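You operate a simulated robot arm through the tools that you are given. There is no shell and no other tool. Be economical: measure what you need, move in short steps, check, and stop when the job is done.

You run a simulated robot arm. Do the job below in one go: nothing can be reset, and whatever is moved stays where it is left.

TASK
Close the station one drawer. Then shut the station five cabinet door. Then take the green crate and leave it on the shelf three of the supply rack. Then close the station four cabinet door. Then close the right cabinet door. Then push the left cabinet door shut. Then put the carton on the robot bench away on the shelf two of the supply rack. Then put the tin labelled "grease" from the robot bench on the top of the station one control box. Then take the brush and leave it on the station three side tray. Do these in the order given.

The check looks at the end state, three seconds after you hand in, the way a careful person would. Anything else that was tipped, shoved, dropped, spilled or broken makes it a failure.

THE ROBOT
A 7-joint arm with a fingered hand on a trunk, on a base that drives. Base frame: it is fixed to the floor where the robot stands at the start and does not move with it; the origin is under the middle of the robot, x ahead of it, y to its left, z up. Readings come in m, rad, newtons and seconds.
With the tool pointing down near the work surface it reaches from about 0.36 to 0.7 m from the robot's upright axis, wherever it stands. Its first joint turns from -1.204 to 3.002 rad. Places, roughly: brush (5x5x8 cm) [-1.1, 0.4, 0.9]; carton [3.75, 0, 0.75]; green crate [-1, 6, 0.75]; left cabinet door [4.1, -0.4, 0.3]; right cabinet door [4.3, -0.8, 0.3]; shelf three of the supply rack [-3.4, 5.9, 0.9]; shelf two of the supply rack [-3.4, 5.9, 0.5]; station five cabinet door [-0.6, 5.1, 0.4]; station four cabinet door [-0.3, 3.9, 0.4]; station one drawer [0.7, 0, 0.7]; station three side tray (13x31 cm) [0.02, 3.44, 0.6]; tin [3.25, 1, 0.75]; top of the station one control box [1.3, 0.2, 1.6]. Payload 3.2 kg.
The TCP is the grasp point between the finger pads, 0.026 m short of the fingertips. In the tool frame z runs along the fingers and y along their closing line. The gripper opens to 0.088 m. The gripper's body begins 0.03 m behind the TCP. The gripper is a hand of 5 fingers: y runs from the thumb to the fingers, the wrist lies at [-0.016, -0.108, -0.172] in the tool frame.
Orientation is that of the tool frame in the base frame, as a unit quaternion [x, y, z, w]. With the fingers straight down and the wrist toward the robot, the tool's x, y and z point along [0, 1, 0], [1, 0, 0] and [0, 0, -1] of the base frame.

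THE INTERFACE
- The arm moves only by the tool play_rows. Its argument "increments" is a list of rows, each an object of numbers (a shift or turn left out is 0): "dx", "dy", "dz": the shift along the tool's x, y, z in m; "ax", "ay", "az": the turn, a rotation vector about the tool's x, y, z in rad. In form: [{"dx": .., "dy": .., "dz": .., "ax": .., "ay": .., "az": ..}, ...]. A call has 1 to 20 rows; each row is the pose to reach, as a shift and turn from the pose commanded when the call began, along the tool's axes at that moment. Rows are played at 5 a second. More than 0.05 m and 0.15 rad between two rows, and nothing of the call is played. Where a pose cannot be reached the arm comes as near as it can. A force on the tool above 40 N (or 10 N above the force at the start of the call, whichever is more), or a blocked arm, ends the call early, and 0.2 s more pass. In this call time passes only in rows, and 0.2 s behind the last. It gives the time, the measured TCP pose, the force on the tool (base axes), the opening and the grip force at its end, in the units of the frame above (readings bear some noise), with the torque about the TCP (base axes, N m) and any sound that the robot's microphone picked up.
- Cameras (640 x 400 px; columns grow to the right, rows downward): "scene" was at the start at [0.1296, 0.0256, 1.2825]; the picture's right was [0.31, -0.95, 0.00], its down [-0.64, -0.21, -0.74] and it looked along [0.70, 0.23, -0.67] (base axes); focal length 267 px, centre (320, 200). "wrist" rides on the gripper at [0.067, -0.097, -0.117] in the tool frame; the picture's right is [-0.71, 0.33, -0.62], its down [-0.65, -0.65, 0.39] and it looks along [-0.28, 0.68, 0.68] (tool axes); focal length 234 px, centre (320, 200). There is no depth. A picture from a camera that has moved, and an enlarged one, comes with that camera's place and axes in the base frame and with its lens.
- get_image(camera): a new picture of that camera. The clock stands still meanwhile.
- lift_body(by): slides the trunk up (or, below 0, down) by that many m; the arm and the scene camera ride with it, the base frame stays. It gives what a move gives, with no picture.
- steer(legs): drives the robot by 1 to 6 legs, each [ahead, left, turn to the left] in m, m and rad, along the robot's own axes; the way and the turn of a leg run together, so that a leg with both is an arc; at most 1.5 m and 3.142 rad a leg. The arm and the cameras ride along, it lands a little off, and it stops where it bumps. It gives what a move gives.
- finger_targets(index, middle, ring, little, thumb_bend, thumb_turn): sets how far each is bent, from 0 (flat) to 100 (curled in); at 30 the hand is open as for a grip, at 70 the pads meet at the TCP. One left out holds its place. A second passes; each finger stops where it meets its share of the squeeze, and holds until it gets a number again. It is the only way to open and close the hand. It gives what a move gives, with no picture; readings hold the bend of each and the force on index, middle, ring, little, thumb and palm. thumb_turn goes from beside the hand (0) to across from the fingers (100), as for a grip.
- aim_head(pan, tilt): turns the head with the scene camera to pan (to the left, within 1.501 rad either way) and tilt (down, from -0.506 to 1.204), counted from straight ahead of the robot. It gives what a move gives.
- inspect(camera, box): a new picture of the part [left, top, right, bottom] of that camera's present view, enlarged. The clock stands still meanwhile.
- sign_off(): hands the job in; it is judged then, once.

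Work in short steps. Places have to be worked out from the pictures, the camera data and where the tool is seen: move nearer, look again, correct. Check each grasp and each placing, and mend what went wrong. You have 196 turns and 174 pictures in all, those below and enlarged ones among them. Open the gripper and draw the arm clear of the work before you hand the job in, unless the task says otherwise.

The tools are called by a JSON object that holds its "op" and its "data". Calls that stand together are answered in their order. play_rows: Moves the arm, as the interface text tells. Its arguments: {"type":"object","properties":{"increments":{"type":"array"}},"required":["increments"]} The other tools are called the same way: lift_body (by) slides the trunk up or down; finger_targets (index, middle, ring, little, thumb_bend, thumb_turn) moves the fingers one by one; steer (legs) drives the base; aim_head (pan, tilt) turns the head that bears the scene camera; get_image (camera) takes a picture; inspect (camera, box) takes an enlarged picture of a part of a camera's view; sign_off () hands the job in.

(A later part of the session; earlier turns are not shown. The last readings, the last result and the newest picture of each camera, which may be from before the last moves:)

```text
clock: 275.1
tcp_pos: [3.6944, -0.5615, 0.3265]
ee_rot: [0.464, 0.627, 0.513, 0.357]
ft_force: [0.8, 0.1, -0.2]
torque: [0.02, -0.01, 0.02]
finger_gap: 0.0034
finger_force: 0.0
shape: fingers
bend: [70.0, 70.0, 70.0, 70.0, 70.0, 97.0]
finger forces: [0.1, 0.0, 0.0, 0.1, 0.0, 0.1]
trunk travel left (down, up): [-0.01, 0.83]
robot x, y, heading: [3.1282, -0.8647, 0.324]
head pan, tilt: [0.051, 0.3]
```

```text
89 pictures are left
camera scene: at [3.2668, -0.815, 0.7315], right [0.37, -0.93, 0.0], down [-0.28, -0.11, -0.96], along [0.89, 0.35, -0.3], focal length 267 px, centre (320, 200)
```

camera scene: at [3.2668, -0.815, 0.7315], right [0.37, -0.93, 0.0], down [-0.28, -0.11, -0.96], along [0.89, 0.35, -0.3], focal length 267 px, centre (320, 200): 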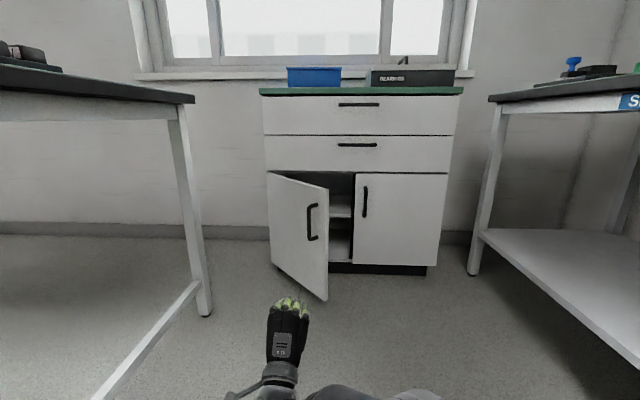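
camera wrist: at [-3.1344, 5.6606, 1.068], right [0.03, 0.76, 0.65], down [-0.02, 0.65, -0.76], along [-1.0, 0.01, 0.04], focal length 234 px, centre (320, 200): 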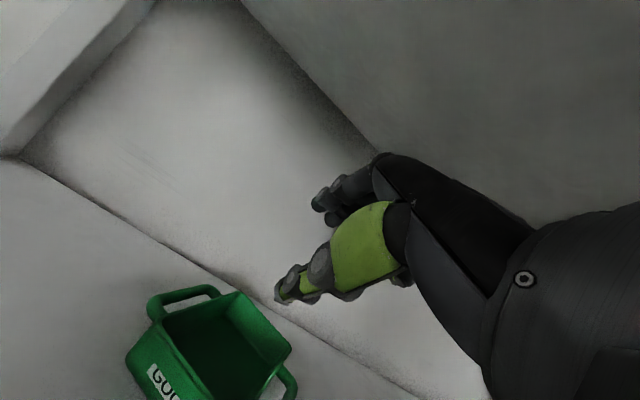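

The hand is lined up left of the left door's handle. I'll drive in.

{"op": "steer", "data": {"legs": [[0.44, 0, 0]]}}

{"op": "get_image", "data": {"camera": "scene"}}

{"op": "steer", "data": {"legs": [[0.1, 0, 0]]}}

{"op": "steer", "data": {"legs": [[0.07, 0, 0]]}}

{"op": "get_image", "data": {"camera": "scene"}}

```text
clock: 277.8
tcp_pos: [4.1114, -0.4205, 0.3275]
ee_rot: [0.464, 0.627, 0.514, 0.357]
ft_force: [0.7, 0.8, 0.1]
torque: [0.0, -0.01, -0.04]
finger_gap: 0.0033
finger_force: 0.1
shape: fingers
bend: [70.0, 70.0, 70.0, 70.0, 70.0, 97.0]
finger forces: [0.1, 0.0, 0.0, 0.0, 0.0, 0.1]
trunk travel left (down, up): [-0.01, 0.83]
robot x, y, heading: [3.5502, -0.7241, 0.325]
head pan, tilt: [0.051, 0.3]
```

```text
88 pictures are left
camera scene: at [3.6844, -0.6738, 0.7315], right [0.37, -0.93, 0.0], down [-0.28, -0.11, -0.96], along [0.89, 0.35, -0.3], focal length 267 px, centre (320, 200)
```

scene: 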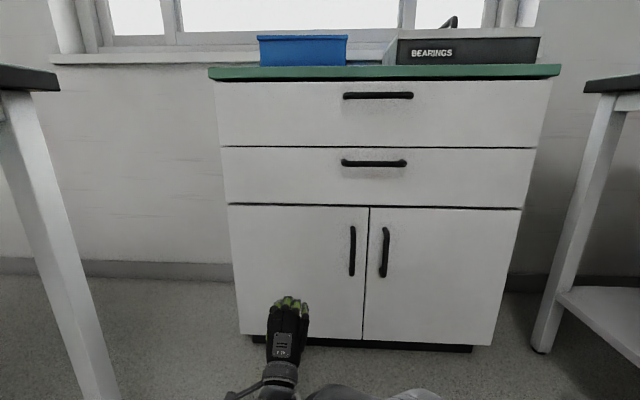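

```text
clock: 278.9
tcp_pos: [4.2082, -0.3886, 0.3262]
ee_rot: [0.463, 0.627, 0.515, 0.357]
ft_force: [0.4, -0.2, 1.3]
torque: [0.0, 0.02, -0.03]
finger_gap: 0.0032
finger_force: 0.0
shape: fingers
bend: [70.0, 70.0, 70.0, 70.0, 70.0, 97.0]
finger forces: [0.0, 0.0, 0.0, 0.1, 0.1, 0.0]
trunk travel left (down, up): [-0.01, 0.83]
robot x, y, heading: [3.6458, -0.6907, 0.327]
head pan, tilt: [0.051, 0.3]
```

```text
clock: 279.9
tcp_pos: [4.249, -0.3681, 0.3284]
ee_rot: [0.459, 0.625, 0.52, 0.357]
ft_force: [-11.5, -6.0, 0.2]
torque: [0.01, 0.02, -0.21]
finger_gap: 0.0007
finger_force: 6.5
shape: fingers
bend: [70.0, 71.0, 71.0, 70.0, 70.0, 97.0]
finger forces: [3.4, 7.4, 1.8, 0.0, 0.0, 0.0]
trunk travel left (down, up): [-0.01, 0.83]
robot x, y, heading: [3.6941, -0.675, 0.329]
head pan, tilt: [0.051, 0.3]
stopped in leg 1: the force on the tool passed its limit at 100 N (the readings are from after the stop); the commanded pose is now the measured one
```

```text
87 pictures are left
camera scene: at [3.8274, -0.6257, 0.7315], right [0.37, -0.93, 0.0], down [-0.27, -0.11, -0.96], along [0.89, 0.35, -0.29], focal length 267 px, centre (320, 200)
```

scene: 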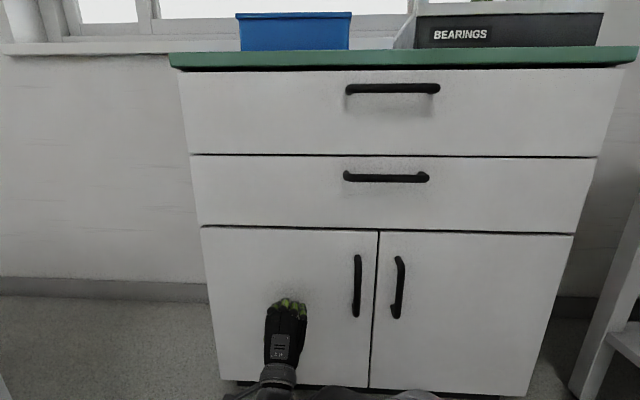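

Both cabinet doors are shut. Next is the carton on the robot bench to the left: I'll back off, raise the trunk and look at it.

{"op": "steer", "data": {"legs": [[-0.45, -0.05, 0]]}}

{"op": "play_rows", "data": {"increments": [{"dz": -0.04}, {"dz": -0.08}, {"dz": -0.12}, {"dz": -0.16}]}}

{"op": "lift_body", "data": {"by": 0.4}}

{"op": "lift_body", "data": {"by": 0.35}}

{"op": "aim_head", "data": {"pan": 1.3, "tilt": 0.7}}

{"op": "get_image", "data": {"camera": "scene"}}

```text
clock: 282.7
tcp_pos: [3.8386, -0.5624, 0.3288]
ee_rot: [0.461, 0.625, 0.519, 0.357]
ft_force: [0.3, 0.1, -0.2]
torque: [-0.01, -0.01, -0.02]
finger_gap: 0.0034
finger_force: 0.0
shape: fingers
bend: [70.0, 70.0, 70.0, 70.0, 70.0, 97.0]
finger forces: [0.0, 0.0, 0.0, 0.0, 0.1, 0.0]
trunk travel left (down, up): [-0.01, 0.83]
robot x, y, heading: [3.2856, -0.8693, 0.323]
head pan, tilt: [0.051, 0.3]
```

```text
clock: 283.7
tcp_pos: [3.6904, -0.612, 0.3619]
ee_rot: [0.461, 0.624, 0.52, 0.358]
ft_force: [-0.7, -0.8, -0.6]
torque: [0.02, -0.01, -0.01]
finger_gap: 0.0033
finger_force: 0.0
shape: fingers
bend: [70.0, 70.0, 70.0, 70.0, 70.0, 97.0]
finger forces: [0.0, 0.0, 0.0, 0.1, 0.0, 0.1]
trunk travel left (down, up): [-0.01, 0.83]
robot x, y, heading: [3.2823, -0.8655, 0.325]
head pan, tilt: [0.051, 0.3]
```

```text
clock: 287.5
tcp_pos: [3.6913, -0.6108, 0.7631]
ee_rot: [0.46, 0.624, 0.52, 0.358]
ft_force: [0.0, 0.1, 0.0]
torque: [0.02, -0.01, -0.02]
finger_gap: 0.0033
finger_force: 0.1
shape: fingers
bend: [70.0, 70.0, 70.0, 70.0, 70.0, 97.0]
finger forces: [0.0, 0.1, 0.1, 0.0, 0.1, 0.1]
trunk travel left (down, up): [-0.41, 0.43]
robot x, y, heading: [3.2806, -0.8662, 0.321]
head pan, tilt: [0.051, 0.3]
```

```text
clock: 290.9
tcp_pos: [3.6915, -0.6108, 1.1129]
ee_rot: [0.461, 0.624, 0.519, 0.359]
ft_force: [0.1, 0.4, 0.2]
torque: [0.03, 0.01, -0.01]
finger_gap: 0.0031
finger_force: 0.1
shape: fingers
bend: [70.0, 70.0, 70.0, 70.0, 70.0, 97.0]
finger forces: [0.1, 0.1, 0.0, 0.0, 0.0, 0.0]
trunk travel left (down, up): [-0.76, 0.08]
robot x, y, heading: [3.2812, -0.8647, 0.322]
head pan, tilt: [0.051, 0.3]
```

```text
clock: 292.4
tcp_pos: [3.6914, -0.6116, 1.1123]
ee_rot: [0.46, 0.625, 0.52, 0.358]
ft_force: [0.7, -0.3, -0.7]
torque: [0.0, 0.01, -0.03]
finger_gap: 0.0034
finger_force: 0.0
shape: fingers
bend: [70.0, 70.0, 70.0, 70.0, 70.0, 97.0]
finger forces: [0.1, 0.0, 0.1, 0.0, 0.0, 0.0]
trunk travel left (down, up): [-0.76, 0.08]
robot x, y, heading: [3.2804, -0.8686, 0.322]
head pan, tilt: [1.3, 0.7]
```

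```text
86 pictures are left
camera scene: at [3.324, -0.7673, 1.4454], right [1.0, 0.05, 0.0], down [0.03, -0.64, -0.77], along [-0.04, 0.76, -0.64], focal length 267 px, centre (320, 200)
```

scene: 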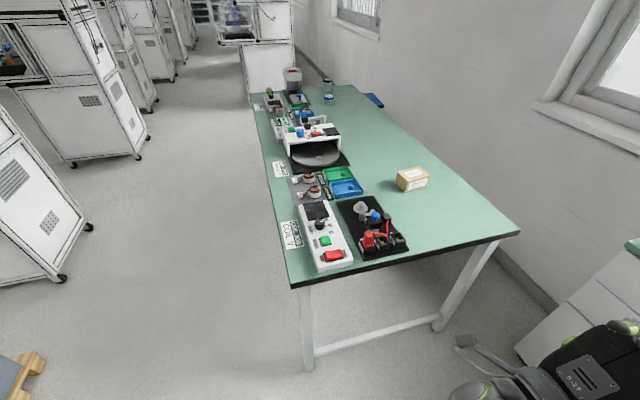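

The carton sits about 0.3 m in from the bench's short edge. I'll point the hand down and open it, turn left to face the bench end and slide right so the carton is ahead.

{"op": "play_rows", "data": {"increments": [{"ax": 0.14}, {"ax": 0.28}, {"ax": 0.42}, {"ax": 0.56}, {"ax": 0.7}, {"ax": 0.84}, {"ax": 0.98}, {"ax": 1.12}, {"ax": 1.25}]}}

{"op": "finger_targets", "data": {"index": 30, "middle": 30, "ring": 30, "little": 30, "thumb_bend": 30}}

{"op": "steer", "data": {"legs": [[0, 0, 1.571], [0.0, -0.55, 0]]}}

{"op": "aim_head", "data": {"pan": 0.0, "tilt": 0.75}}

{"op": "get_image", "data": {"camera": "scene"}}

{"op": "get_image", "data": {"camera": "wrist"}}

```text
clock: 294.4
tcp_pos: [3.6904, -0.6122, 1.1111]
ee_rot: [0.583, 0.81, 0.054, 0.02]
ft_force: [0.2, 0.1, -0.2]
torque: [-0.03, 0.04, 0.03]
finger_gap: 0.0031
finger_force: 0.0
shape: fingers
bend: [70.0, 70.0, 70.0, 70.0, 70.0, 97.0]
finger forces: [0.1, 0.0, 0.1, 0.1, 0.0, 0.0]
trunk travel left (down, up): [-0.76, 0.08]
robot x, y, heading: [3.2802, -0.8687, 0.327]
head pan, tilt: [1.3, 0.7]
```

```text
clock: 295.4
tcp_pos: [3.6911, -0.6112, 1.1121]
ee_rot: [0.582, 0.811, 0.056, 0.021]
ft_force: [-0.4, -0.2, -0.3]
torque: [0.0, -0.02, 0.01]
finger_gap: 0.0875
finger_force: 0.1
shape: fingers
bend: [30.0, 30.0, 30.0, 30.0, 30.0, 97.0]
finger forces: [0.1, 0.0, 0.0, 0.0, 0.0, 0.0]
trunk travel left (down, up): [-0.76, 0.08]
robot x, y, heading: [3.2802, -0.8652, 0.325]
head pan, tilt: [1.3, 0.7]
```

```text
clock: 302.4
tcp_pos: [3.5063, -0.2702, 1.1122]
ee_rot: [-0.19, 0.98, 0.054, -0.026]
ft_force: [-0.8, 0.2, 0.1]
torque: [-0.02, 0.02, 0.03]
finger_gap: 0.0875
finger_force: 0.1
shape: fingers
bend: [30.0, 30.0, 30.0, 30.0, 30.0, 97.0]
finger forces: [0.0, 0.0, 0.1, 0.1, 0.0, 0.0]
trunk travel left (down, up): [-0.76, 0.08]
robot x, y, heading: [3.7881, -0.6642, 1.953]
head pan, tilt: [1.3, 0.7]
```

```text
clock: 303.9
tcp_pos: [3.5073, -0.2701, 1.1117]
ee_rot: [-0.19, 0.98, 0.054, -0.025]
ft_force: [0.5, 0.3, 0.0]
torque: [-0.03, -0.01, 0.0]
finger_gap: 0.0873
finger_force: 0.0
shape: fingers
bend: [30.0, 30.0, 30.0, 30.0, 30.0, 97.0]
finger forces: [0.0, 0.0, 0.0, 0.0, 0.0, 0.1]
trunk travel left (down, up): [-0.76, 0.08]
robot x, y, heading: [3.7905, -0.6624, 1.95]
head pan, tilt: [0.0, 0.75]
```

```text
85 pictures are left
camera scene: at [3.7372, -0.5417, 1.4411], right [0.93, 0.37, 0.0], down [0.26, -0.63, -0.73], along [-0.27, 0.68, -0.68], focal length 267 px, centre (320, 200)
```

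scene: 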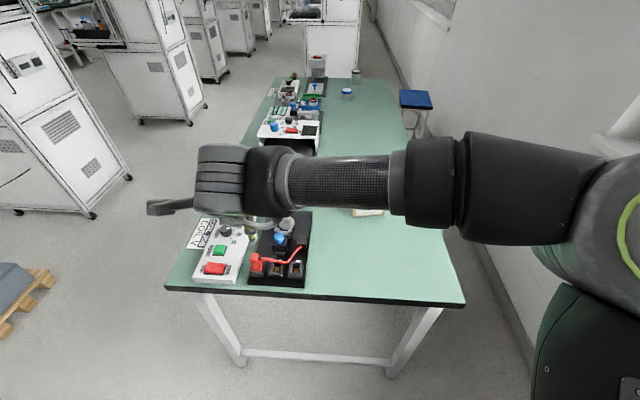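

```text
84 pictures are left
camera wrist: at [3.4896, -0.3952, 1.2199], right [0.58, 0.51, 0.64], down [0.81, -0.32, -0.48], along [-0.04, 0.8, -0.6], focal length 234 px, centre (320, 200)
```

wrist: 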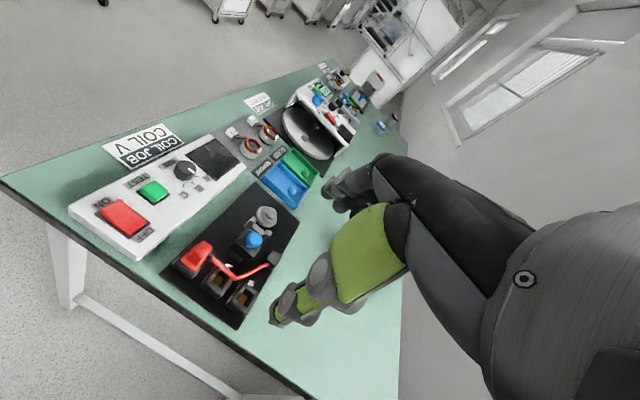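

The forearm hides the carton. By triangulation its front bottom is near (3.653, 0.116, 0.765). I'll move the arm right and drive slightly forward, then look again.

{"op": "play_rows", "data": {"increments": [{"dx": -0.04, "dy": 0.01}, {"dx": -0.08, "dy": 0.02}, {"dx": -0.12, "dy": 0.03}, {"dx": -0.16, "dy": 0.04}, {"dx": -0.2, "dy": 0.05}]}}

{"op": "get_image", "data": {"camera": "wrist"}}

{"op": "get_image", "data": {"camera": "scene"}}

```text
clock: 305.1
tcp_pos: [3.6737, -0.15, 1.112]
ee_rot: [-0.191, 0.98, 0.053, -0.027]
ft_force: [0.6, 0.2, -0.2]
torque: [-0.02, 0.05, 0.01]
finger_gap: 0.0874
finger_force: 0.0
shape: fingers
bend: [30.0, 30.0, 30.0, 30.0, 30.0, 97.0]
finger forces: [0.0, 0.1, 0.1, 0.0, 0.0, 0.0]
trunk travel left (down, up): [-0.76, 0.08]
robot x, y, heading: [3.7861, -0.6632, 1.957]
head pan, tilt: [0.0, 0.75]
```

```text
83 pictures are left
camera wrist: at [3.6573, -0.2754, 1.2192], right [0.58, 0.51, 0.63], down [0.81, -0.32, -0.48], along [-0.04, 0.8, -0.6], focal length 234 px, centre (320, 200)
```

wrist: 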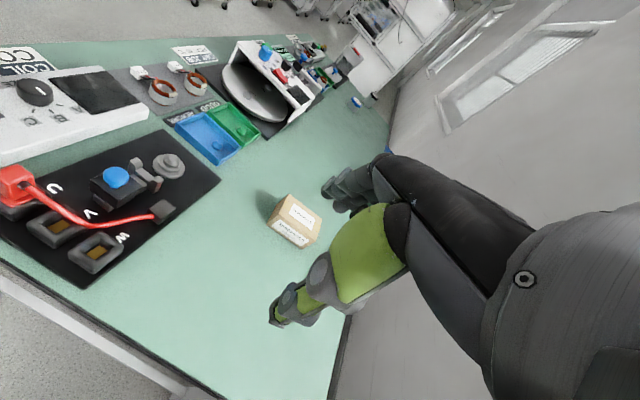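

```text
82 pictures are left
camera scene: at [3.7391, -0.541, 1.4411], right [0.93, 0.37, 0.0], down [0.25, -0.63, -0.73], along [-0.27, 0.68, -0.68], focal length 267 px, centre (320, 200)
```

scene: 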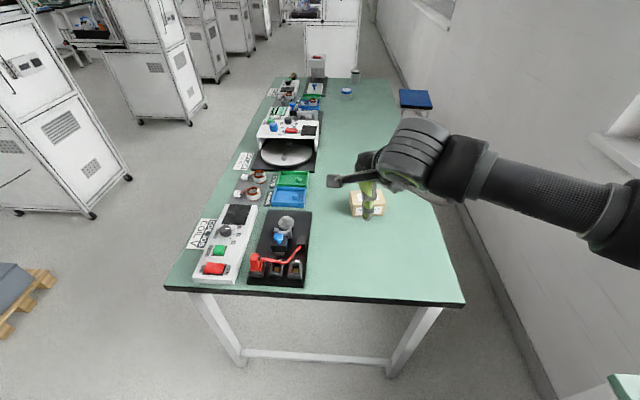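

Both views show the carton now. I'll enlarge them to triangulate its corners.

{"op": "inspect", "data": {"camera": "wrist", "box": [240, 170, 368, 270]}}

{"op": "inspect", "data": {"camera": "scene", "box": [320, 160, 420, 240]}}

```text
4.00 times, centred on (304, 220) of wrist
camera zoom: at [3.6573, -0.2754, 1.2192], right [0.58, 0.51, 0.63], down [0.81, -0.32, -0.48], along [-0.04, 0.8, -0.6], focal length 937 px, centre (384, 120)
```

zoom: 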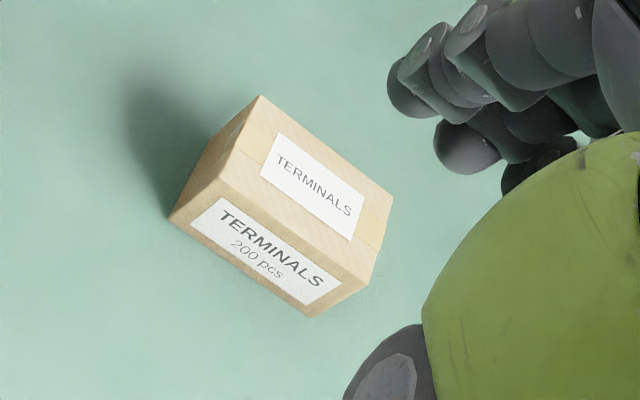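

```text
5.00 times, centred on (370, 200) of scene
camera zoom: at [3.7391, -0.541, 1.4411], right [0.93, 0.37, 0.0], down [0.25, -0.63, -0.73], along [-0.27, 0.68, -0.68], focal length 1336 px, centre (70, 200)
```

zoom: 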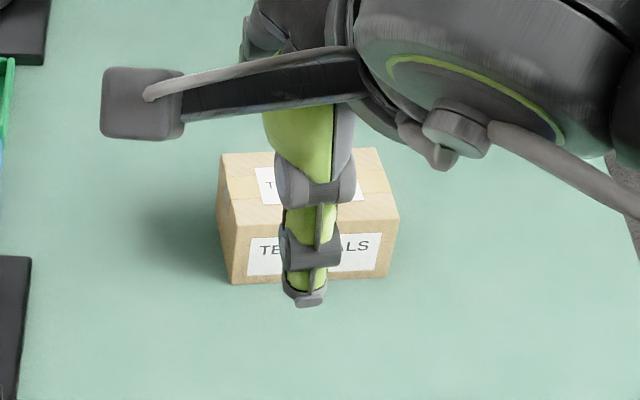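

The carton ("TERMINALS") measures about 0.11 × 0.073 × 0.055 m, centred at (3.64, 0.154), with its short axis at heading ≈2.02. I'll drive a bit closer, set the tool vertical and aligned, and open the fingers wider.

{"op": "steer", "data": {"legs": [[0.15, -0.05, 0]]}}

{"op": "finger_targets", "data": {"index": 22, "middle": 22, "ring": 22, "little": 22, "thumb_bend": 22}}

{"op": "play_rows", "data": {"increments": [{"ax": 0.11, "az": -0.06}]}}

```text
clock: 306.5
tcp_pos: [3.664, 0.0079, 1.1113]
ee_rot: [-0.189, 0.98, 0.054, -0.026]
ft_force: [0.3, 0.4, 0.7]
torque: [-0.02, 0.0, 0.03]
finger_gap: 0.0873
finger_force: 0.0
shape: fingers
bend: [30.0, 30.0, 30.0, 30.0, 30.0, 97.0]
finger forces: [0.1, 0.0, 0.0, 0.0, 0.0, 0.0]
trunk travel left (down, up): [-0.76, 0.08]
robot x, y, heading: [3.775, -0.5084, 1.943]
head pan, tilt: [0.0, 0.75]
```

```text
clock: 307.5
tcp_pos: [3.6639, 0.0076, 1.112]
ee_rot: [-0.189, 0.98, 0.054, -0.027]
ft_force: [0.8, -0.4, -0.5]
torque: [0.01, -0.04, 0.0]
finger_gap: 0.1027
finger_force: 0.1
shape: fingers
bend: [22.0, 22.0, 22.0, 22.0, 22.0, 97.0]
finger forces: [0.1, 0.0, 0.1, 0.0, 0.0, 0.0]
trunk travel left (down, up): [-0.76, 0.08]
robot x, y, heading: [3.7754, -0.5044, 1.949]
head pan, tilt: [0.0, 0.75]
```

```text
clock: 307.9
tcp_pos: [3.6627, 0.0084, 1.1121]
ee_rot: [-0.219, 0.976, 0.0, -0.014]
ft_force: [-1.1, 0.5, -0.5]
torque: [-0.01, 0.01, 0.01]
finger_gap: 0.1027
finger_force: 0.1
shape: fingers
bend: [22.0, 22.0, 22.0, 22.0, 22.0, 97.0]
finger forces: [0.0, 0.0, 0.1, 0.0, 0.0, 0.0]
trunk travel left (down, up): [-0.76, 0.08]
robot x, y, heading: [3.7778, -0.5028, 1.954]
head pan, tilt: [0.0, 0.75]
```

The gap is now 0.103 m. I'll move above the carton and descend partway.

{"op": "play_rows", "data": {"increments": [{"dx": -0.014, "dy": 0.047}, {"dx": -0.028, "dy": 0.094}, {"dx": -0.042, "dy": 0.141}, {"dx": -0.042, "dy": 0.141, "dz": 0.045}, {"dx": -0.042, "dy": 0.141, "dz": 0.09}, {"dx": -0.042, "dy": 0.141, "dz": 0.135}, {"dx": -0.042, "dy": 0.141, "dz": 0.18}]}}

{"op": "get_image", "data": {"camera": "wrist"}}

{"op": "get_image", "data": {"camera": "scene"}}

```text
clock: 309.5
tcp_pos: [3.6365, 0.1539, 0.9296]
ee_rot: [-0.219, 0.976, 0.0, -0.014]
ft_force: [0.4, 0.7, 0.1]
torque: [-0.03, -0.01, -0.03]
finger_gap: 0.1031
finger_force: 0.1
shape: fingers
bend: [22.0, 22.0, 22.0, 22.0, 22.0, 97.0]
finger forces: [0.0, 0.0, 0.0, 0.1, 0.0, 0.1]
trunk travel left (down, up): [-0.76, 0.08]
robot x, y, heading: [3.7747, -0.5085, 1.95]
head pan, tilt: [0.0, 0.75]
```

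```text
79 pictures are left
camera wrist: at [3.6219, 0.039, 1.0486], right [0.52, 0.61, 0.61], down [0.85, -0.32, -0.41], along [-0.06, 0.73, -0.68], focal length 234 px, centre (320, 200)
```

wrist: 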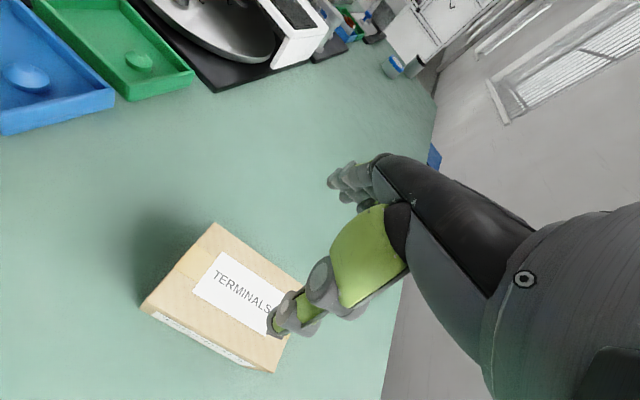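

```text
78 pictures are left
camera scene: at [3.7276, -0.3821, 1.4411], right [0.93, 0.37, 0.0], down [0.25, -0.63, -0.73], along [-0.27, 0.68, -0.68], focal length 267 px, centre (320, 200)
```

scene: 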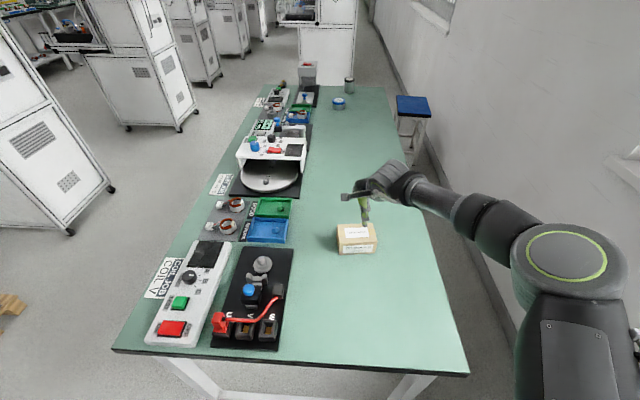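

Triangulating with both cameras puts the carton top at z≈0.853, centre (3.643, 0.115), so the bench is higher than I assumed. I'll shift back 3.8 cm, lower a little and recheck.

{"op": "play_rows", "data": {"increments": [{"dx": 0.006, "dy": -0.02}, {"dx": 0.011, "dy": -0.038}]}}

{"op": "get_image", "data": {"camera": "wrist"}}

{"op": "inspect", "data": {"camera": "scene", "box": [310, 170, 410, 270]}}

```text
clock: 310.1
tcp_pos: [3.6434, 0.1126, 0.9313]
ee_rot: [-0.219, 0.976, 0.0, -0.014]
ft_force: [-0.6, 0.3, -0.4]
torque: [0.01, 0.01, 0.02]
finger_gap: 0.1031
finger_force: 0.0
shape: fingers
bend: [22.0, 22.0, 22.0, 22.0, 22.0, 97.0]
finger forces: [0.0, 0.1, 0.0, 0.0, 0.1, 0.1]
trunk travel left (down, up): [-0.76, 0.08]
robot x, y, heading: [3.7775, -0.5053, 1.953]
head pan, tilt: [0.0, 0.75]
```

```text
77 pictures are left
camera wrist: at [3.6285, -0.0033, 1.0501], right [0.52, 0.61, 0.61], down [0.85, -0.32, -0.41], along [-0.06, 0.73, -0.68], focal length 234 px, centre (320, 200)
```

wrist: 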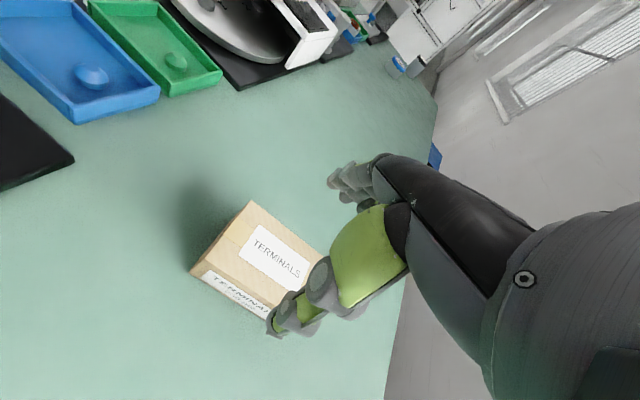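

```text
4.00 times, centred on (360, 220) of scene
camera zoom: at [3.728, -0.3836, 1.4412], right [0.93, 0.37, 0.0], down [0.25, -0.63, -0.73], along [-0.27, 0.68, -0.68], focal length 1069 px, centre (160, 120)
```

zoom: 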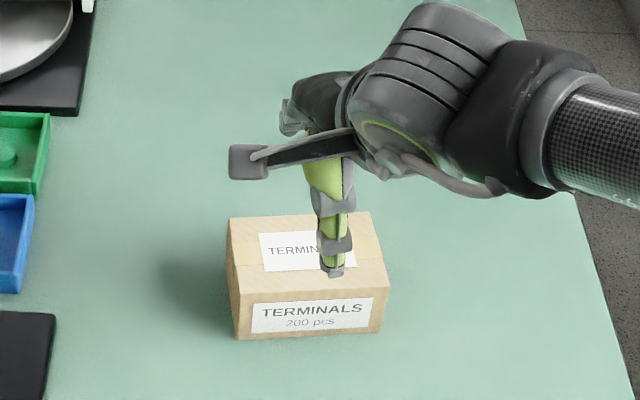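

The estimates agree within about 1 cm, so the TCP is centred. I'll descend to z≈0.84 with force watching.

{"op": "play_rows", "data": {"increments": [{"dz": 0.03}, {"dz": 0.06}, {"dz": 0.075}, {"dz": 0.09}]}}

{"op": "inspect", "data": {"camera": "scene", "box": [310, 170, 410, 270]}}

{"op": "get_image", "data": {"camera": "wrist"}}

```text
clock: 311.1
tcp_pos: [3.6398, 0.1136, 0.8413]
ee_rot: [-0.219, 0.976, 0.001, -0.014]
ft_force: [-0.3, -0.5, 0.1]
torque: [0.0, -0.01, -0.01]
finger_gap: 0.103
finger_force: 0.0
shape: fingers
bend: [22.0, 22.0, 22.0, 22.0, 22.0, 97.0]
finger forces: [0.0, 0.0, 0.1, 0.0, 0.0, 0.0]
trunk travel left (down, up): [-0.76, 0.08]
robot x, y, heading: [3.7803, -0.5095, 1.955]
head pan, tilt: [0.0, 0.75]
```

```text
4.00 times, centred on (360, 220) of scene
camera zoom: at [3.7274, -0.3826, 1.4411], right [0.93, 0.37, 0.0], down [0.25, -0.63, -0.73], along [-0.27, 0.68, -0.68], focal length 1069 px, centre (160, 120)
```

zoom: 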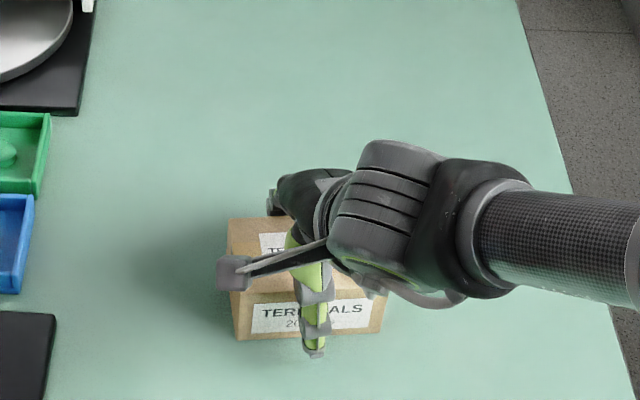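

```text
74 pictures are left
camera wrist: at [3.625, -0.0022, 0.9598], right [0.52, 0.61, 0.61], down [0.86, -0.32, -0.41], along [-0.06, 0.73, -0.68], focal length 234 px, centre (320, 200)
```

wrist: 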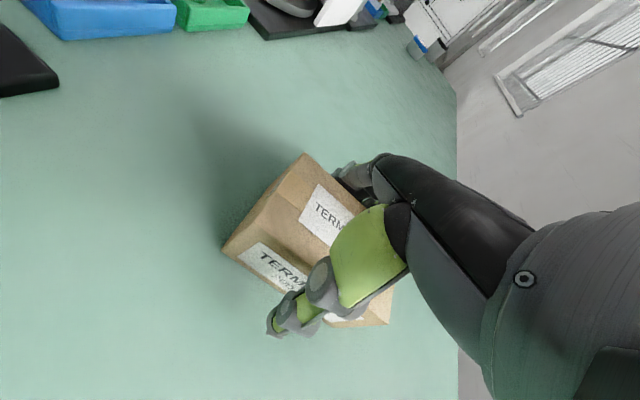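

The carton is between the thumb and fingers with no contact. I'll close the hand.

{"op": "finger_targets", "data": {"index": 60, "middle": 60, "ring": 60, "little": 60, "thumb_bend": 60}}

{"op": "play_rows", "data": {"increments": [{"dz": -0.02}, {"dz": -0.05}, {"dz": -0.08}]}}

{"op": "get_image", "data": {"camera": "wrist"}}

```text
clock: 312.1
tcp_pos: [3.639, 0.1121, 0.8427]
ee_rot: [-0.219, 0.976, 0.003, -0.016]
ft_force: [-2.8, 4.4, 8.4]
torque: [0.67, -0.16, 0.15]
finger_gap: 0.0849
finger_force: 38.1
shape: fingers
bend: [40.0, 51.0, 53.0, 47.0, 31.0, 91.0]
finger forces: [13.4, 7.4, 7.2, 13.3, 34.8, 0.0]
trunk travel left (down, up): [-0.76, 0.08]
robot x, y, heading: [3.7768, -0.5076, 1.951]
head pan, tilt: [0.0, 0.75]
```

```text
clock: 312.9
tcp_pos: [3.6437, 0.1139, 0.9221]
ee_rot: [-0.219, 0.976, 0.001, -0.014]
ft_force: [0.3, 0.7, -3.6]
torque: [0.0, 0.02, 0.01]
finger_gap: 0.085
finger_force: 35.0
shape: fingers
bend: [40.0, 52.0, 53.0, 49.0, 30.0, 91.0]
finger forces: [12.2, 6.4, 6.1, 10.0, 35.5, 0.1]
trunk travel left (down, up): [-0.76, 0.08]
robot x, y, heading: [3.779, -0.5059, 1.952]
head pan, tilt: [0.0, 0.75]
```

```text
73 pictures are left
camera wrist: at [3.6286, -0.0016, 1.0405], right [0.51, 0.61, 0.61], down [0.86, -0.32, -0.41], along [-0.06, 0.73, -0.68], focal length 234 px, centre (320, 200)
```

wrist: 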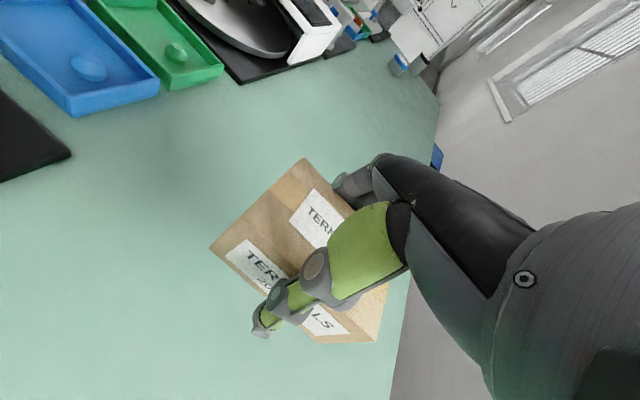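

The carton is held at about 3.6 N. I'll lift it, bring the arm in, back away from the bench and turn toward the exit path.

{"op": "play_rows", "data": {"increments": [{"dz": -0.04}, {"dz": -0.08}, {"dz": -0.12, "dy": -0.04}, {"dz": -0.14, "dy": -0.08}, {"dz": -0.14, "dy": -0.12}, {"dz": -0.14, "dy": -0.16}]}}

{"op": "steer", "data": {"legs": [[-0.33, 0.0, 0], [0, 0, 1.48], [1.14, 0.0, 0]]}}

{"op": "aim_head", "data": {"pan": 0.0, "tilt": 0.5}}

{"op": "get_image", "data": {"camera": "scene"}}

```text
refused: row 3 steps farther than a row can; nothing moved
```

```text
clock: 324.1
tcp_pos: [2.1819, -1.2385, 0.9206]
ee_rot: [0.826, -0.563, 0.01, 0.01]
ft_force: [-0.3, -0.4, -3.7]
torque: [-0.01, 0.04, 0.0]
finger_gap: 0.0841
finger_force: 33.5
shape: fingers
bend: [41.0, 52.0, 53.0, 49.0, 30.0, 91.0]
finger forces: [11.6, 6.2, 5.8, 9.2, 33.3, 0.0]
trunk travel left (down, up): [-0.76, 0.08]
robot x, y, heading: [2.8115, -1.1509, -2.834]
head pan, tilt: [0.0, 0.75]
```

```text
clock: 324.9
tcp_pos: [2.1827, -1.2396, 0.9212]
ee_rot: [0.826, -0.563, 0.009, 0.011]
ft_force: [-0.3, -0.1, -2.4]
torque: [0.01, -0.01, 0.01]
finger_gap: 0.0842
finger_force: 33.2
shape: fingers
bend: [41.0, 52.0, 53.0, 49.0, 30.0, 91.0]
finger forces: [11.6, 6.1, 5.8, 9.2, 33.3, 0.0]
trunk travel left (down, up): [-0.76, 0.08]
robot x, y, heading: [2.8089, -1.1488, -2.837]
head pan, tilt: [0.0, 0.499]
```

```text
72 pictures are left
camera scene: at [2.6757, -1.1928, 1.4629], right [-0.31, 0.95, 0.0], down [0.46, 0.15, -0.88], along [-0.84, -0.27, -0.48], focal length 267 px, centre (320, 200)
```

scene: 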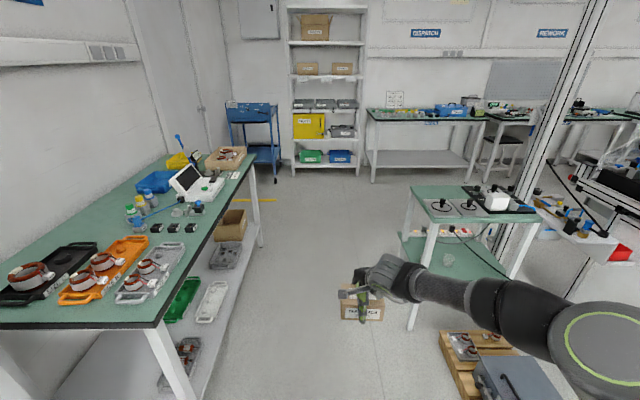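

The arm move was refused because one step was too long, so the carton travelled at 0.92 m; it is still held normally. I'll retract and lift now, then continue down the passage.

{"op": "play_rows", "data": {"increments": [{"dz": -0.03, "dy": -0.03}, {"dz": -0.06, "dy": -0.06}, {"dz": -0.09, "dy": -0.09}, {"dz": -0.12, "dy": -0.12}, {"dz": -0.13, "dy": -0.16}]}}

{"op": "steer", "data": {"legs": [[1.25, 0.1, 0], [1.0, -0.1, 0], [0.46, -1.05, 0]]}}

{"op": "get_image", "data": {"camera": "scene"}}

```text
clock: 326.1
tcp_pos: [2.3339, -1.1779, 1.0491]
ee_rot: [0.826, -0.563, 0.009, 0.012]
ft_force: [0.1, 0.2, -2.1]
torque: [-0.04, 0.04, 0.01]
finger_gap: 0.0843
finger_force: 32.7
shape: fingers
bend: [41.0, 52.0, 53.0, 49.0, 30.0, 91.0]
finger forces: [11.7, 6.2, 5.7, 8.9, 33.3, 0.0]
trunk travel left (down, up): [-0.76, 0.08]
robot x, y, heading: [2.8127, -1.1509, -2.831]
head pan, tilt: [0.0, 0.499]
```

```text
clock: 342.6
tcp_pos: [-0.5422, -0.9741, 1.0497]
ee_rot: [0.818, -0.575, 0.01, 0.011]
ft_force: [-0.7, -0.4, -2.8]
torque: [0.01, 0.03, -0.02]
finger_gap: 0.0841
finger_force: 33.2
shape: fingers
bend: [41.0, 52.0, 53.0, 49.0, 30.0, 91.0]
finger forces: [11.7, 6.2, 5.8, 8.9, 32.9, 0.0]
trunk travel left (down, up): [-0.76, 0.08]
robot x, y, heading: [-0.0639, -0.9576, -2.862]
head pan, tilt: [0.0, 0.499]
```

```text
71 pictures are left
camera scene: at [-0.1979, -0.9976, 1.463], right [-0.28, 0.96, 0.0], down [0.46, 0.13, -0.88], along [-0.84, -0.25, -0.48], focal length 267 px, centre (320, 200)
```

scene: 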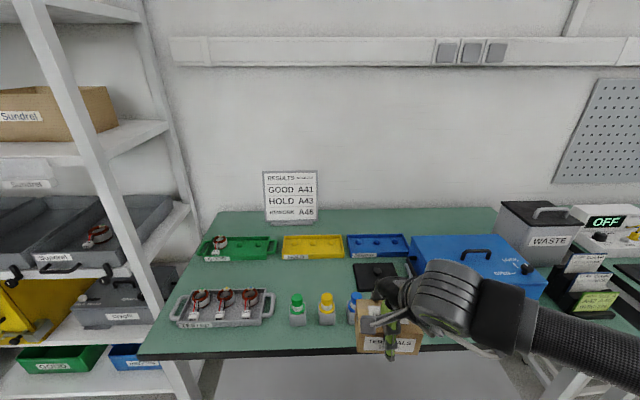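

The hand is close over the bench edge. I'll back up, turn to face north and drive up the aisle.

{"op": "steer", "data": {"legs": [[-0.18, 0, 0], [0, 0, -1.55], [1.4, 0.05, 0], [1.4, 0.05, 0], [1.4, 0.08, 0]]}}

{"op": "get_image", "data": {"camera": "scene"}}

```text
clock: 367.9
tcp_pos: [-1.4022, 3.5673, 1.0484]
ee_rot: [-0.192, 0.981, 0.001, -0.015]
ft_force: [-0.1, 0.2, -3.5]
torque: [0.02, 0.02, 0.0]
finger_gap: 0.0835
finger_force: 30.3
shape: fingers
bend: [41.0, 53.0, 53.0, 50.0, 31.0, 91.0]
finger forces: [11.1, 5.8, 5.5, 8.4, 31.1, 0.0]
trunk travel left (down, up): [-0.76, 0.08]
robot x, y, heading: [-1.3655, 3.0883, 1.896]
head pan, tilt: [0.0, 0.499]
```

```text
70 pictures are left
camera scene: at [-1.4106, 3.223, 1.463], right [0.95, 0.32, 0.0], down [0.15, -0.45, -0.88], along [-0.28, 0.83, -0.48], focal length 267 px, centre (320, 200)
```

scene: 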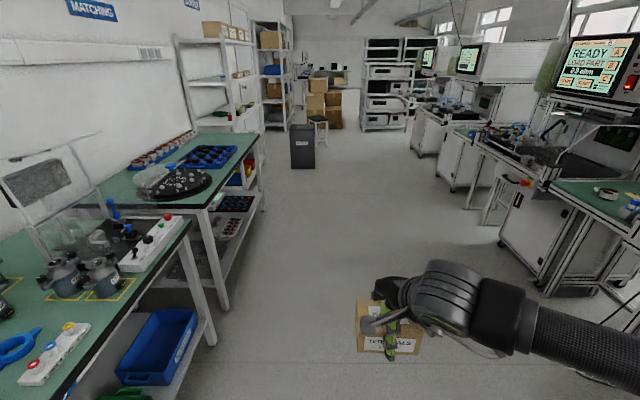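

Clear ahead. I'll drive on to the rack and turn to face it.

{"op": "steer", "data": {"legs": [[1.35, -0.05, 0], [1.4, -0.1, 0], [0, 0, 1.535]]}}

{"op": "aim_head", "data": {"pan": 0.05, "tilt": 0.55}}

{"op": "get_image", "data": {"camera": "scene"}}

```text
clock: 385.0
tcp_pos: [-2.575, 5.7228, 1.0481]
ee_rot: [0.822, -0.569, 0.01, 0.011]
ft_force: [0.0, 0.5, -3.2]
torque: [0.0, 0.06, -0.02]
finger_gap: 0.0833
finger_force: 29.8
shape: fingers
bend: [42.0, 53.0, 53.0, 50.0, 31.0, 91.0]
finger forces: [10.5, 5.8, 5.1, 8.1, 29.6, 0.1]
trunk travel left (down, up): [-0.76, 0.08]
robot x, y, heading: [-2.0971, 5.7427, -2.848]
head pan, tilt: [0.0, 0.499]
```

```text
clock: 385.6
tcp_pos: [-2.574, 5.7241, 1.0489]
ee_rot: [0.821, -0.57, 0.009, 0.011]
ft_force: [-1.0, 0.4, -4.1]
torque: [-0.01, 0.07, 0.02]
finger_gap: 0.0833
finger_force: 29.3
shape: fingers
bend: [42.0, 53.0, 53.0, 50.0, 31.0, 91.0]
finger forces: [10.6, 5.7, 5.2, 7.9, 29.6, 0.0]
trunk travel left (down, up): [-0.76, 0.08]
robot x, y, heading: [-2.0943, 5.7413, -2.848]
head pan, tilt: [0.051, 0.55]
```

```text
69 pictures are left
camera scene: at [-2.229, 5.6994, 1.4585], right [-0.34, 0.94, 0.0], down [0.49, 0.18, -0.85], along [-0.8, -0.29, -0.52], focal length 267 px, centre (320, 200)
```

scene: 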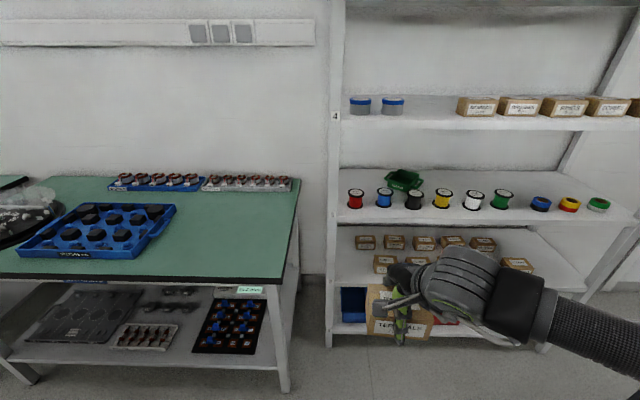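

I'll lower the trunk to see shelf two's free spots at the two ends.

{"op": "lift_body", "data": {"by": -0.38}}

{"op": "aim_head", "data": {"pan": -0.1, "tilt": 0.35}}

{"op": "get_image", "data": {"camera": "scene"}}

{"op": "get_image", "data": {"camera": "wrist"}}

```text
clock: 389.3
tcp_pos: [-2.5754, 5.7232, 0.6679]
ee_rot: [0.822, -0.57, 0.009, 0.011]
ft_force: [0.0, -0.6, -3.6]
torque: [0.01, 0.04, -0.03]
finger_gap: 0.0833
finger_force: 29.5
shape: fingers
bend: [42.0, 53.0, 53.0, 50.0, 31.0, 91.0]
finger forces: [10.5, 5.7, 5.3, 7.8, 29.6, 0.0]
trunk travel left (down, up): [-0.38, 0.46]
robot x, y, heading: [-2.0967, 5.7423, -2.841]
head pan, tilt: [0.051, 0.55]
```

```text
clock: 390.0
tcp_pos: [-2.5746, 5.7251, 0.6683]
ee_rot: [0.821, -0.57, 0.01, 0.012]
ft_force: [-0.2, 0.5, -3.5]
torque: [-0.03, 0.01, -0.02]
finger_gap: 0.0831
finger_force: 29.6
shape: fingers
bend: [42.0, 53.0, 53.0, 50.0, 31.0, 91.0]
finger forces: [10.6, 5.6, 5.2, 7.8, 29.6, 0.0]
trunk travel left (down, up): [-0.38, 0.46]
robot x, y, heading: [-2.0974, 5.7461, -2.847]
head pan, tilt: [-0.099, 0.351]
```

```text
68 pictures are left
camera scene: at [-2.2356, 5.7117, 1.0966], right [-0.2, 0.98, 0.0], down [0.34, 0.07, -0.94], along [-0.92, -0.18, -0.34], focal length 267 px, centre (320, 200)
```

scene: 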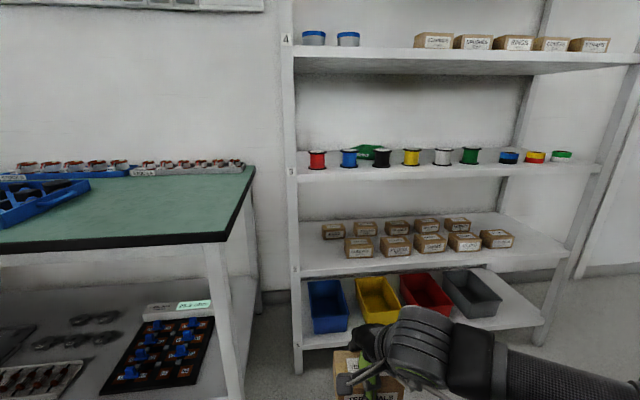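

```text
67 pictures are left
camera wrist: at [-2.4601, 5.6989, 0.7877], right [-0.56, 0.56, 0.61], down [0.39, 0.83, -0.41], along [-0.73, 0.0, -0.68], focal length 234 px, centre (320, 200)
```

wrist: 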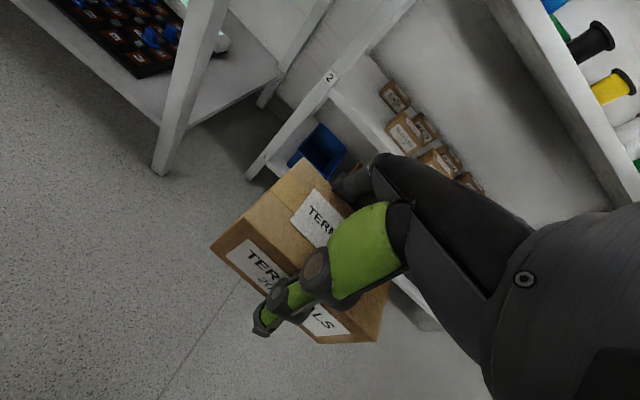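

Shelf two is at about z 0.54. The left front spot, s 0.04–0.2 from the left post, is free and wide enough for the carton. I'll shift the robot right, move the arm left the same amount and align the carton with the rack.

{"op": "steer", "data": {"legs": [[0.05, -0.2, 0]]}}

{"op": "play_rows", "data": {"increments": [{"dx": 0.04, "az": 0.02}, {"dx": 0.08, "az": 0.04}, {"dx": 0.12, "az": 0.06}, {"dx": 0.16, "az": 0.077}, {"dx": 0.2, "az": 0.077}]}}

{"op": "steer", "data": {"legs": [[0.3, 0, 0]]}}

{"op": "aim_head", "data": {"pan": 0.3, "tilt": 0.6}}

{"op": "get_image", "data": {"camera": "scene"}}

{"op": "get_image", "data": {"camera": "wrist"}}

```text
clock: 391.6
tcp_pos: [-2.6828, 5.9001, 0.6679]
ee_rot: [0.822, -0.569, 0.009, 0.012]
ft_force: [-0.5, 0.2, -2.9]
torque: [0.0, 0.01, 0.0]
finger_gap: 0.083
finger_force: 29.6
shape: fingers
bend: [42.0, 53.0, 53.0, 50.0, 31.0, 91.0]
finger forces: [10.6, 5.7, 5.3, 7.9, 29.6, 0.1]
trunk travel left (down, up): [-0.38, 0.46]
robot x, y, heading: [-2.2029, 5.9225, -2.837]
head pan, tilt: [-0.099, 0.351]
```

```text
clock: 392.8
tcp_pos: [-2.6106, 5.7118, 0.6736]
ee_rot: [0.8, -0.6, 0.01, 0.011]
ft_force: [-0.2, -0.4, -3.4]
torque: [-0.01, 0.04, -0.03]
finger_gap: 0.0829
finger_force: 29.8
shape: fingers
bend: [42.0, 53.0, 53.0, 50.0, 31.0, 91.0]
finger forces: [10.6, 5.7, 5.2, 7.8, 29.5, 0.1]
trunk travel left (down, up): [-0.38, 0.46]
robot x, y, heading: [-2.1972, 5.9212, -2.84]
head pan, tilt: [-0.099, 0.351]
```

```text
clock: 394.9
tcp_pos: [-2.9015, 5.6251, 0.6739]
ee_rot: [0.799, -0.601, 0.01, 0.01]
ft_force: [0.4, 0.3, -4.3]
torque: [0.0, 0.05, 0.01]
finger_gap: 0.0833
finger_force: 29.3
shape: fingers
bend: [42.0, 53.0, 54.0, 50.0, 31.0, 91.0]
finger forces: [10.6, 5.8, 5.1, 7.9, 29.6, 0.0]
trunk travel left (down, up): [-0.38, 0.46]
robot x, y, heading: [-2.4904, 5.8305, -2.843]
head pan, tilt: [-0.099, 0.351]
```

```text
clock: 395.8
tcp_pos: [-2.9003, 5.6264, 0.6753]
ee_rot: [0.8, -0.6, 0.01, 0.009]
ft_force: [-0.8, -0.1, -2.5]
torque: [0.03, 0.0, -0.02]
finger_gap: 0.0828
finger_force: 29.4
shape: fingers
bend: [42.0, 53.0, 54.0, 50.0, 31.0, 91.0]
finger forces: [10.6, 5.7, 5.3, 7.8, 29.6, 0.0]
trunk travel left (down, up): [-0.38, 0.46]
robot x, y, heading: [-2.4939, 5.8361, -2.844]
head pan, tilt: [0.3, 0.6]
```

```text
66 pictures are left
camera scene: at [-2.6154, 5.7689, 1.074], right [-0.56, 0.83, 0.0], down [0.47, 0.32, -0.83], along [-0.68, -0.46, -0.56], focal length 267 px, centre (320, 200)
```

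scene: 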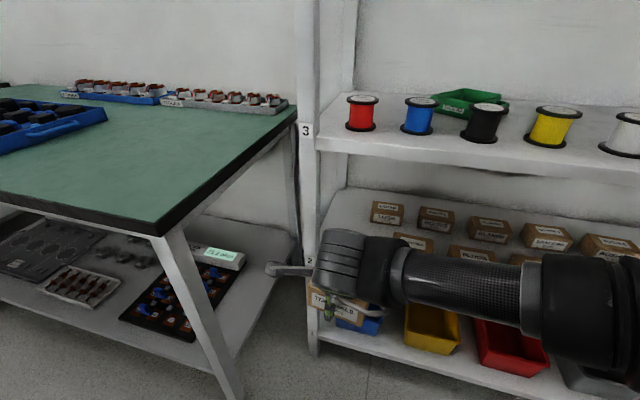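

```text
65 pictures are left
camera wrist: at [-2.7891, 5.5923, 0.794], right [-0.52, 0.6, 0.61], down [0.45, 0.79, -0.41], along [-0.73, 0.06, -0.68], focal length 234 px, centre (320, 200)
```

wrist: 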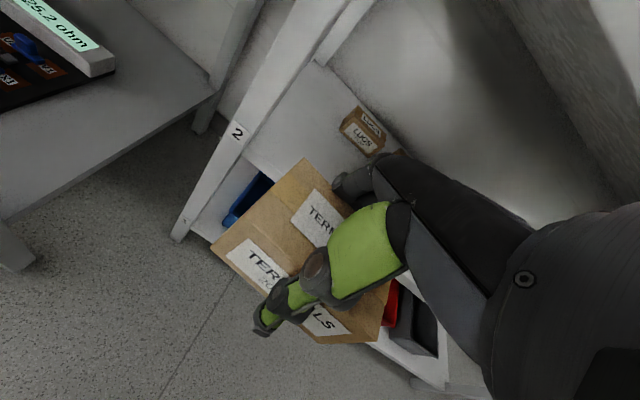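

The hand faces the free left spot on shelf two. I'll lower 6 cm so the hand clears shelf three, then extend in and check.

{"op": "lift_body", "data": {"by": -0.06}}

{"op": "play_rows", "data": {"increments": [{"dy": 0.04}, {"dy": 0.08}, {"dy": 0.12}]}}

{"op": "get_image", "data": {"camera": "wrist"}}

{"op": "get_image", "data": {"camera": "scene"}}

```text
clock: 396.8
tcp_pos: [-2.9012, 5.6254, 0.6146]
ee_rot: [0.8, -0.6, 0.011, 0.01]
ft_force: [-0.2, -0.4, -3.4]
torque: [-0.04, 0.06, 0.01]
finger_gap: 0.0828
finger_force: 29.8
shape: fingers
bend: [42.0, 53.0, 54.0, 50.0, 31.0, 91.0]
finger forces: [10.6, 5.7, 5.2, 7.7, 29.6, 0.0]
trunk travel left (down, up): [-0.32, 0.52]
robot x, y, heading: [-2.4969, 5.8328, -2.85]
head pan, tilt: [0.3, 0.6]
```

```text
clock: 397.6
tcp_pos: [-3.0166, 5.5924, 0.6159]
ee_rot: [0.8, -0.6, 0.01, 0.009]
ft_force: [0.1, 0.1, -3.0]
torque: [-0.02, 0.01, -0.02]
finger_gap: 0.0829
finger_force: 30.0
shape: fingers
bend: [42.0, 53.0, 54.0, 50.0, 31.0, 91.0]
finger forces: [11.0, 5.8, 5.2, 7.6, 29.8, 0.0]
trunk travel left (down, up): [-0.32, 0.52]
robot x, y, heading: [-2.4943, 5.8332, -2.845]
head pan, tilt: [0.3, 0.6]
```

```text
64 pictures are left
camera wrist: at [-2.9045, 5.5596, 0.7354], right [-0.52, 0.6, 0.61], down [0.45, 0.8, -0.41], along [-0.73, 0.06, -0.68], focal length 234 px, centre (320, 200)
```

wrist: 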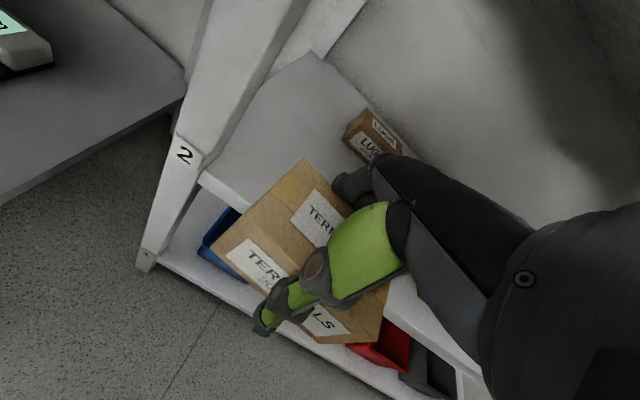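

```text
63 pictures are left
camera scene: at [-2.6157, 5.7687, 1.0139], right [-0.56, 0.83, 0.0], down [0.47, 0.32, -0.82], along [-0.68, -0.46, -0.57], focal length 267 px, centre (320, 200)
```

scene: 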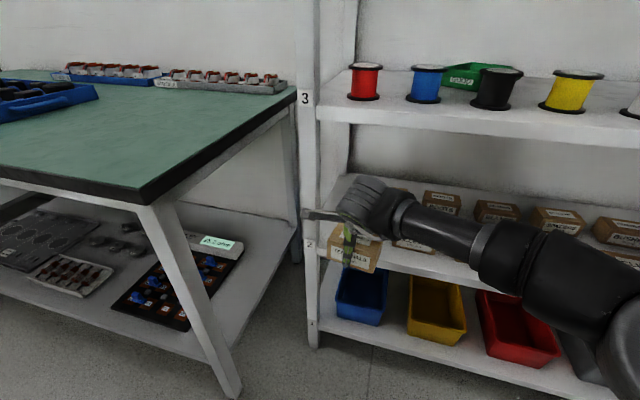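

Shelf two's surface is z≈0.53 and the carton's lateral position is right. I'll extend the last 10 cm and look.

{"op": "play_rows", "data": {"increments": [{"dy": 0.035}, {"dy": 0.07}, {"dy": 0.1}]}}

{"op": "get_image", "data": {"camera": "wrist"}}

{"op": "inspect", "data": {"camera": "scene", "box": [280, 140, 480, 290]}}

```text
clock: 398.4
tcp_pos: [-3.1117, 5.5613, 0.6165]
ee_rot: [0.801, -0.599, 0.01, 0.008]
ft_force: [0.0, 0.7, -3.2]
torque: [0.0, 0.03, 0.0]
finger_gap: 0.0827
finger_force: 29.5
shape: fingers
bend: [42.0, 53.0, 54.0, 50.0, 31.0, 91.0]
finger forces: [11.0, 5.6, 5.2, 7.5, 29.6, 0.0]
trunk travel left (down, up): [-0.32, 0.52]
robot x, y, heading: [-2.4928, 5.8333, -2.846]
head pan, tilt: [0.3, 0.6]
```

```text
62 pictures are left
camera wrist: at [-3.0003, 5.5301, 0.7354], right [-0.52, 0.6, 0.61], down [0.45, 0.8, -0.41], along [-0.73, 0.06, -0.68], focal length 234 px, centre (320, 200)
```

wrist: 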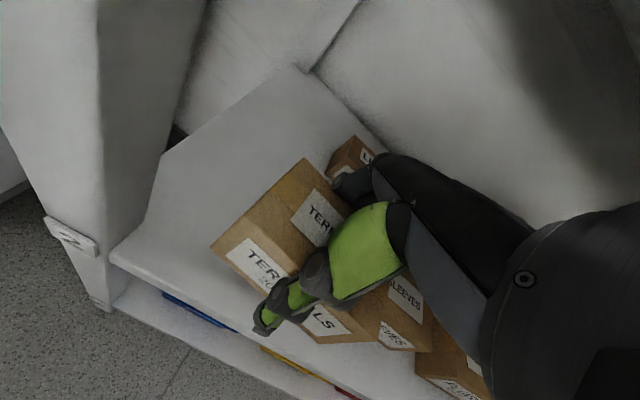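

```text
2.67 times, centred on (380, 215) of scene
camera zoom: at [-2.6156, 5.7685, 1.0139], right [-0.56, 0.83, 0.0], down [0.47, 0.32, -0.82], along [-0.68, -0.46, -0.57], focal length 712 px, centre (160, 160)
```

zoom: 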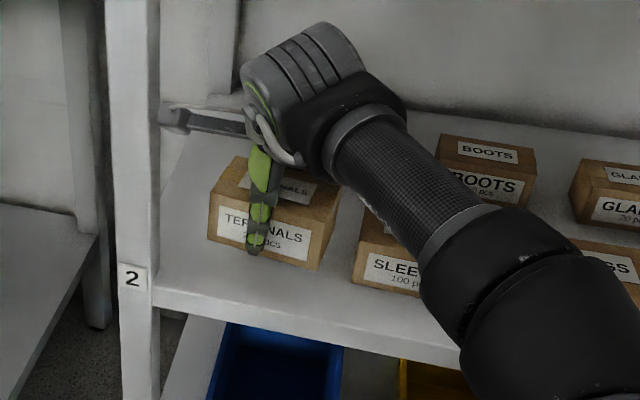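

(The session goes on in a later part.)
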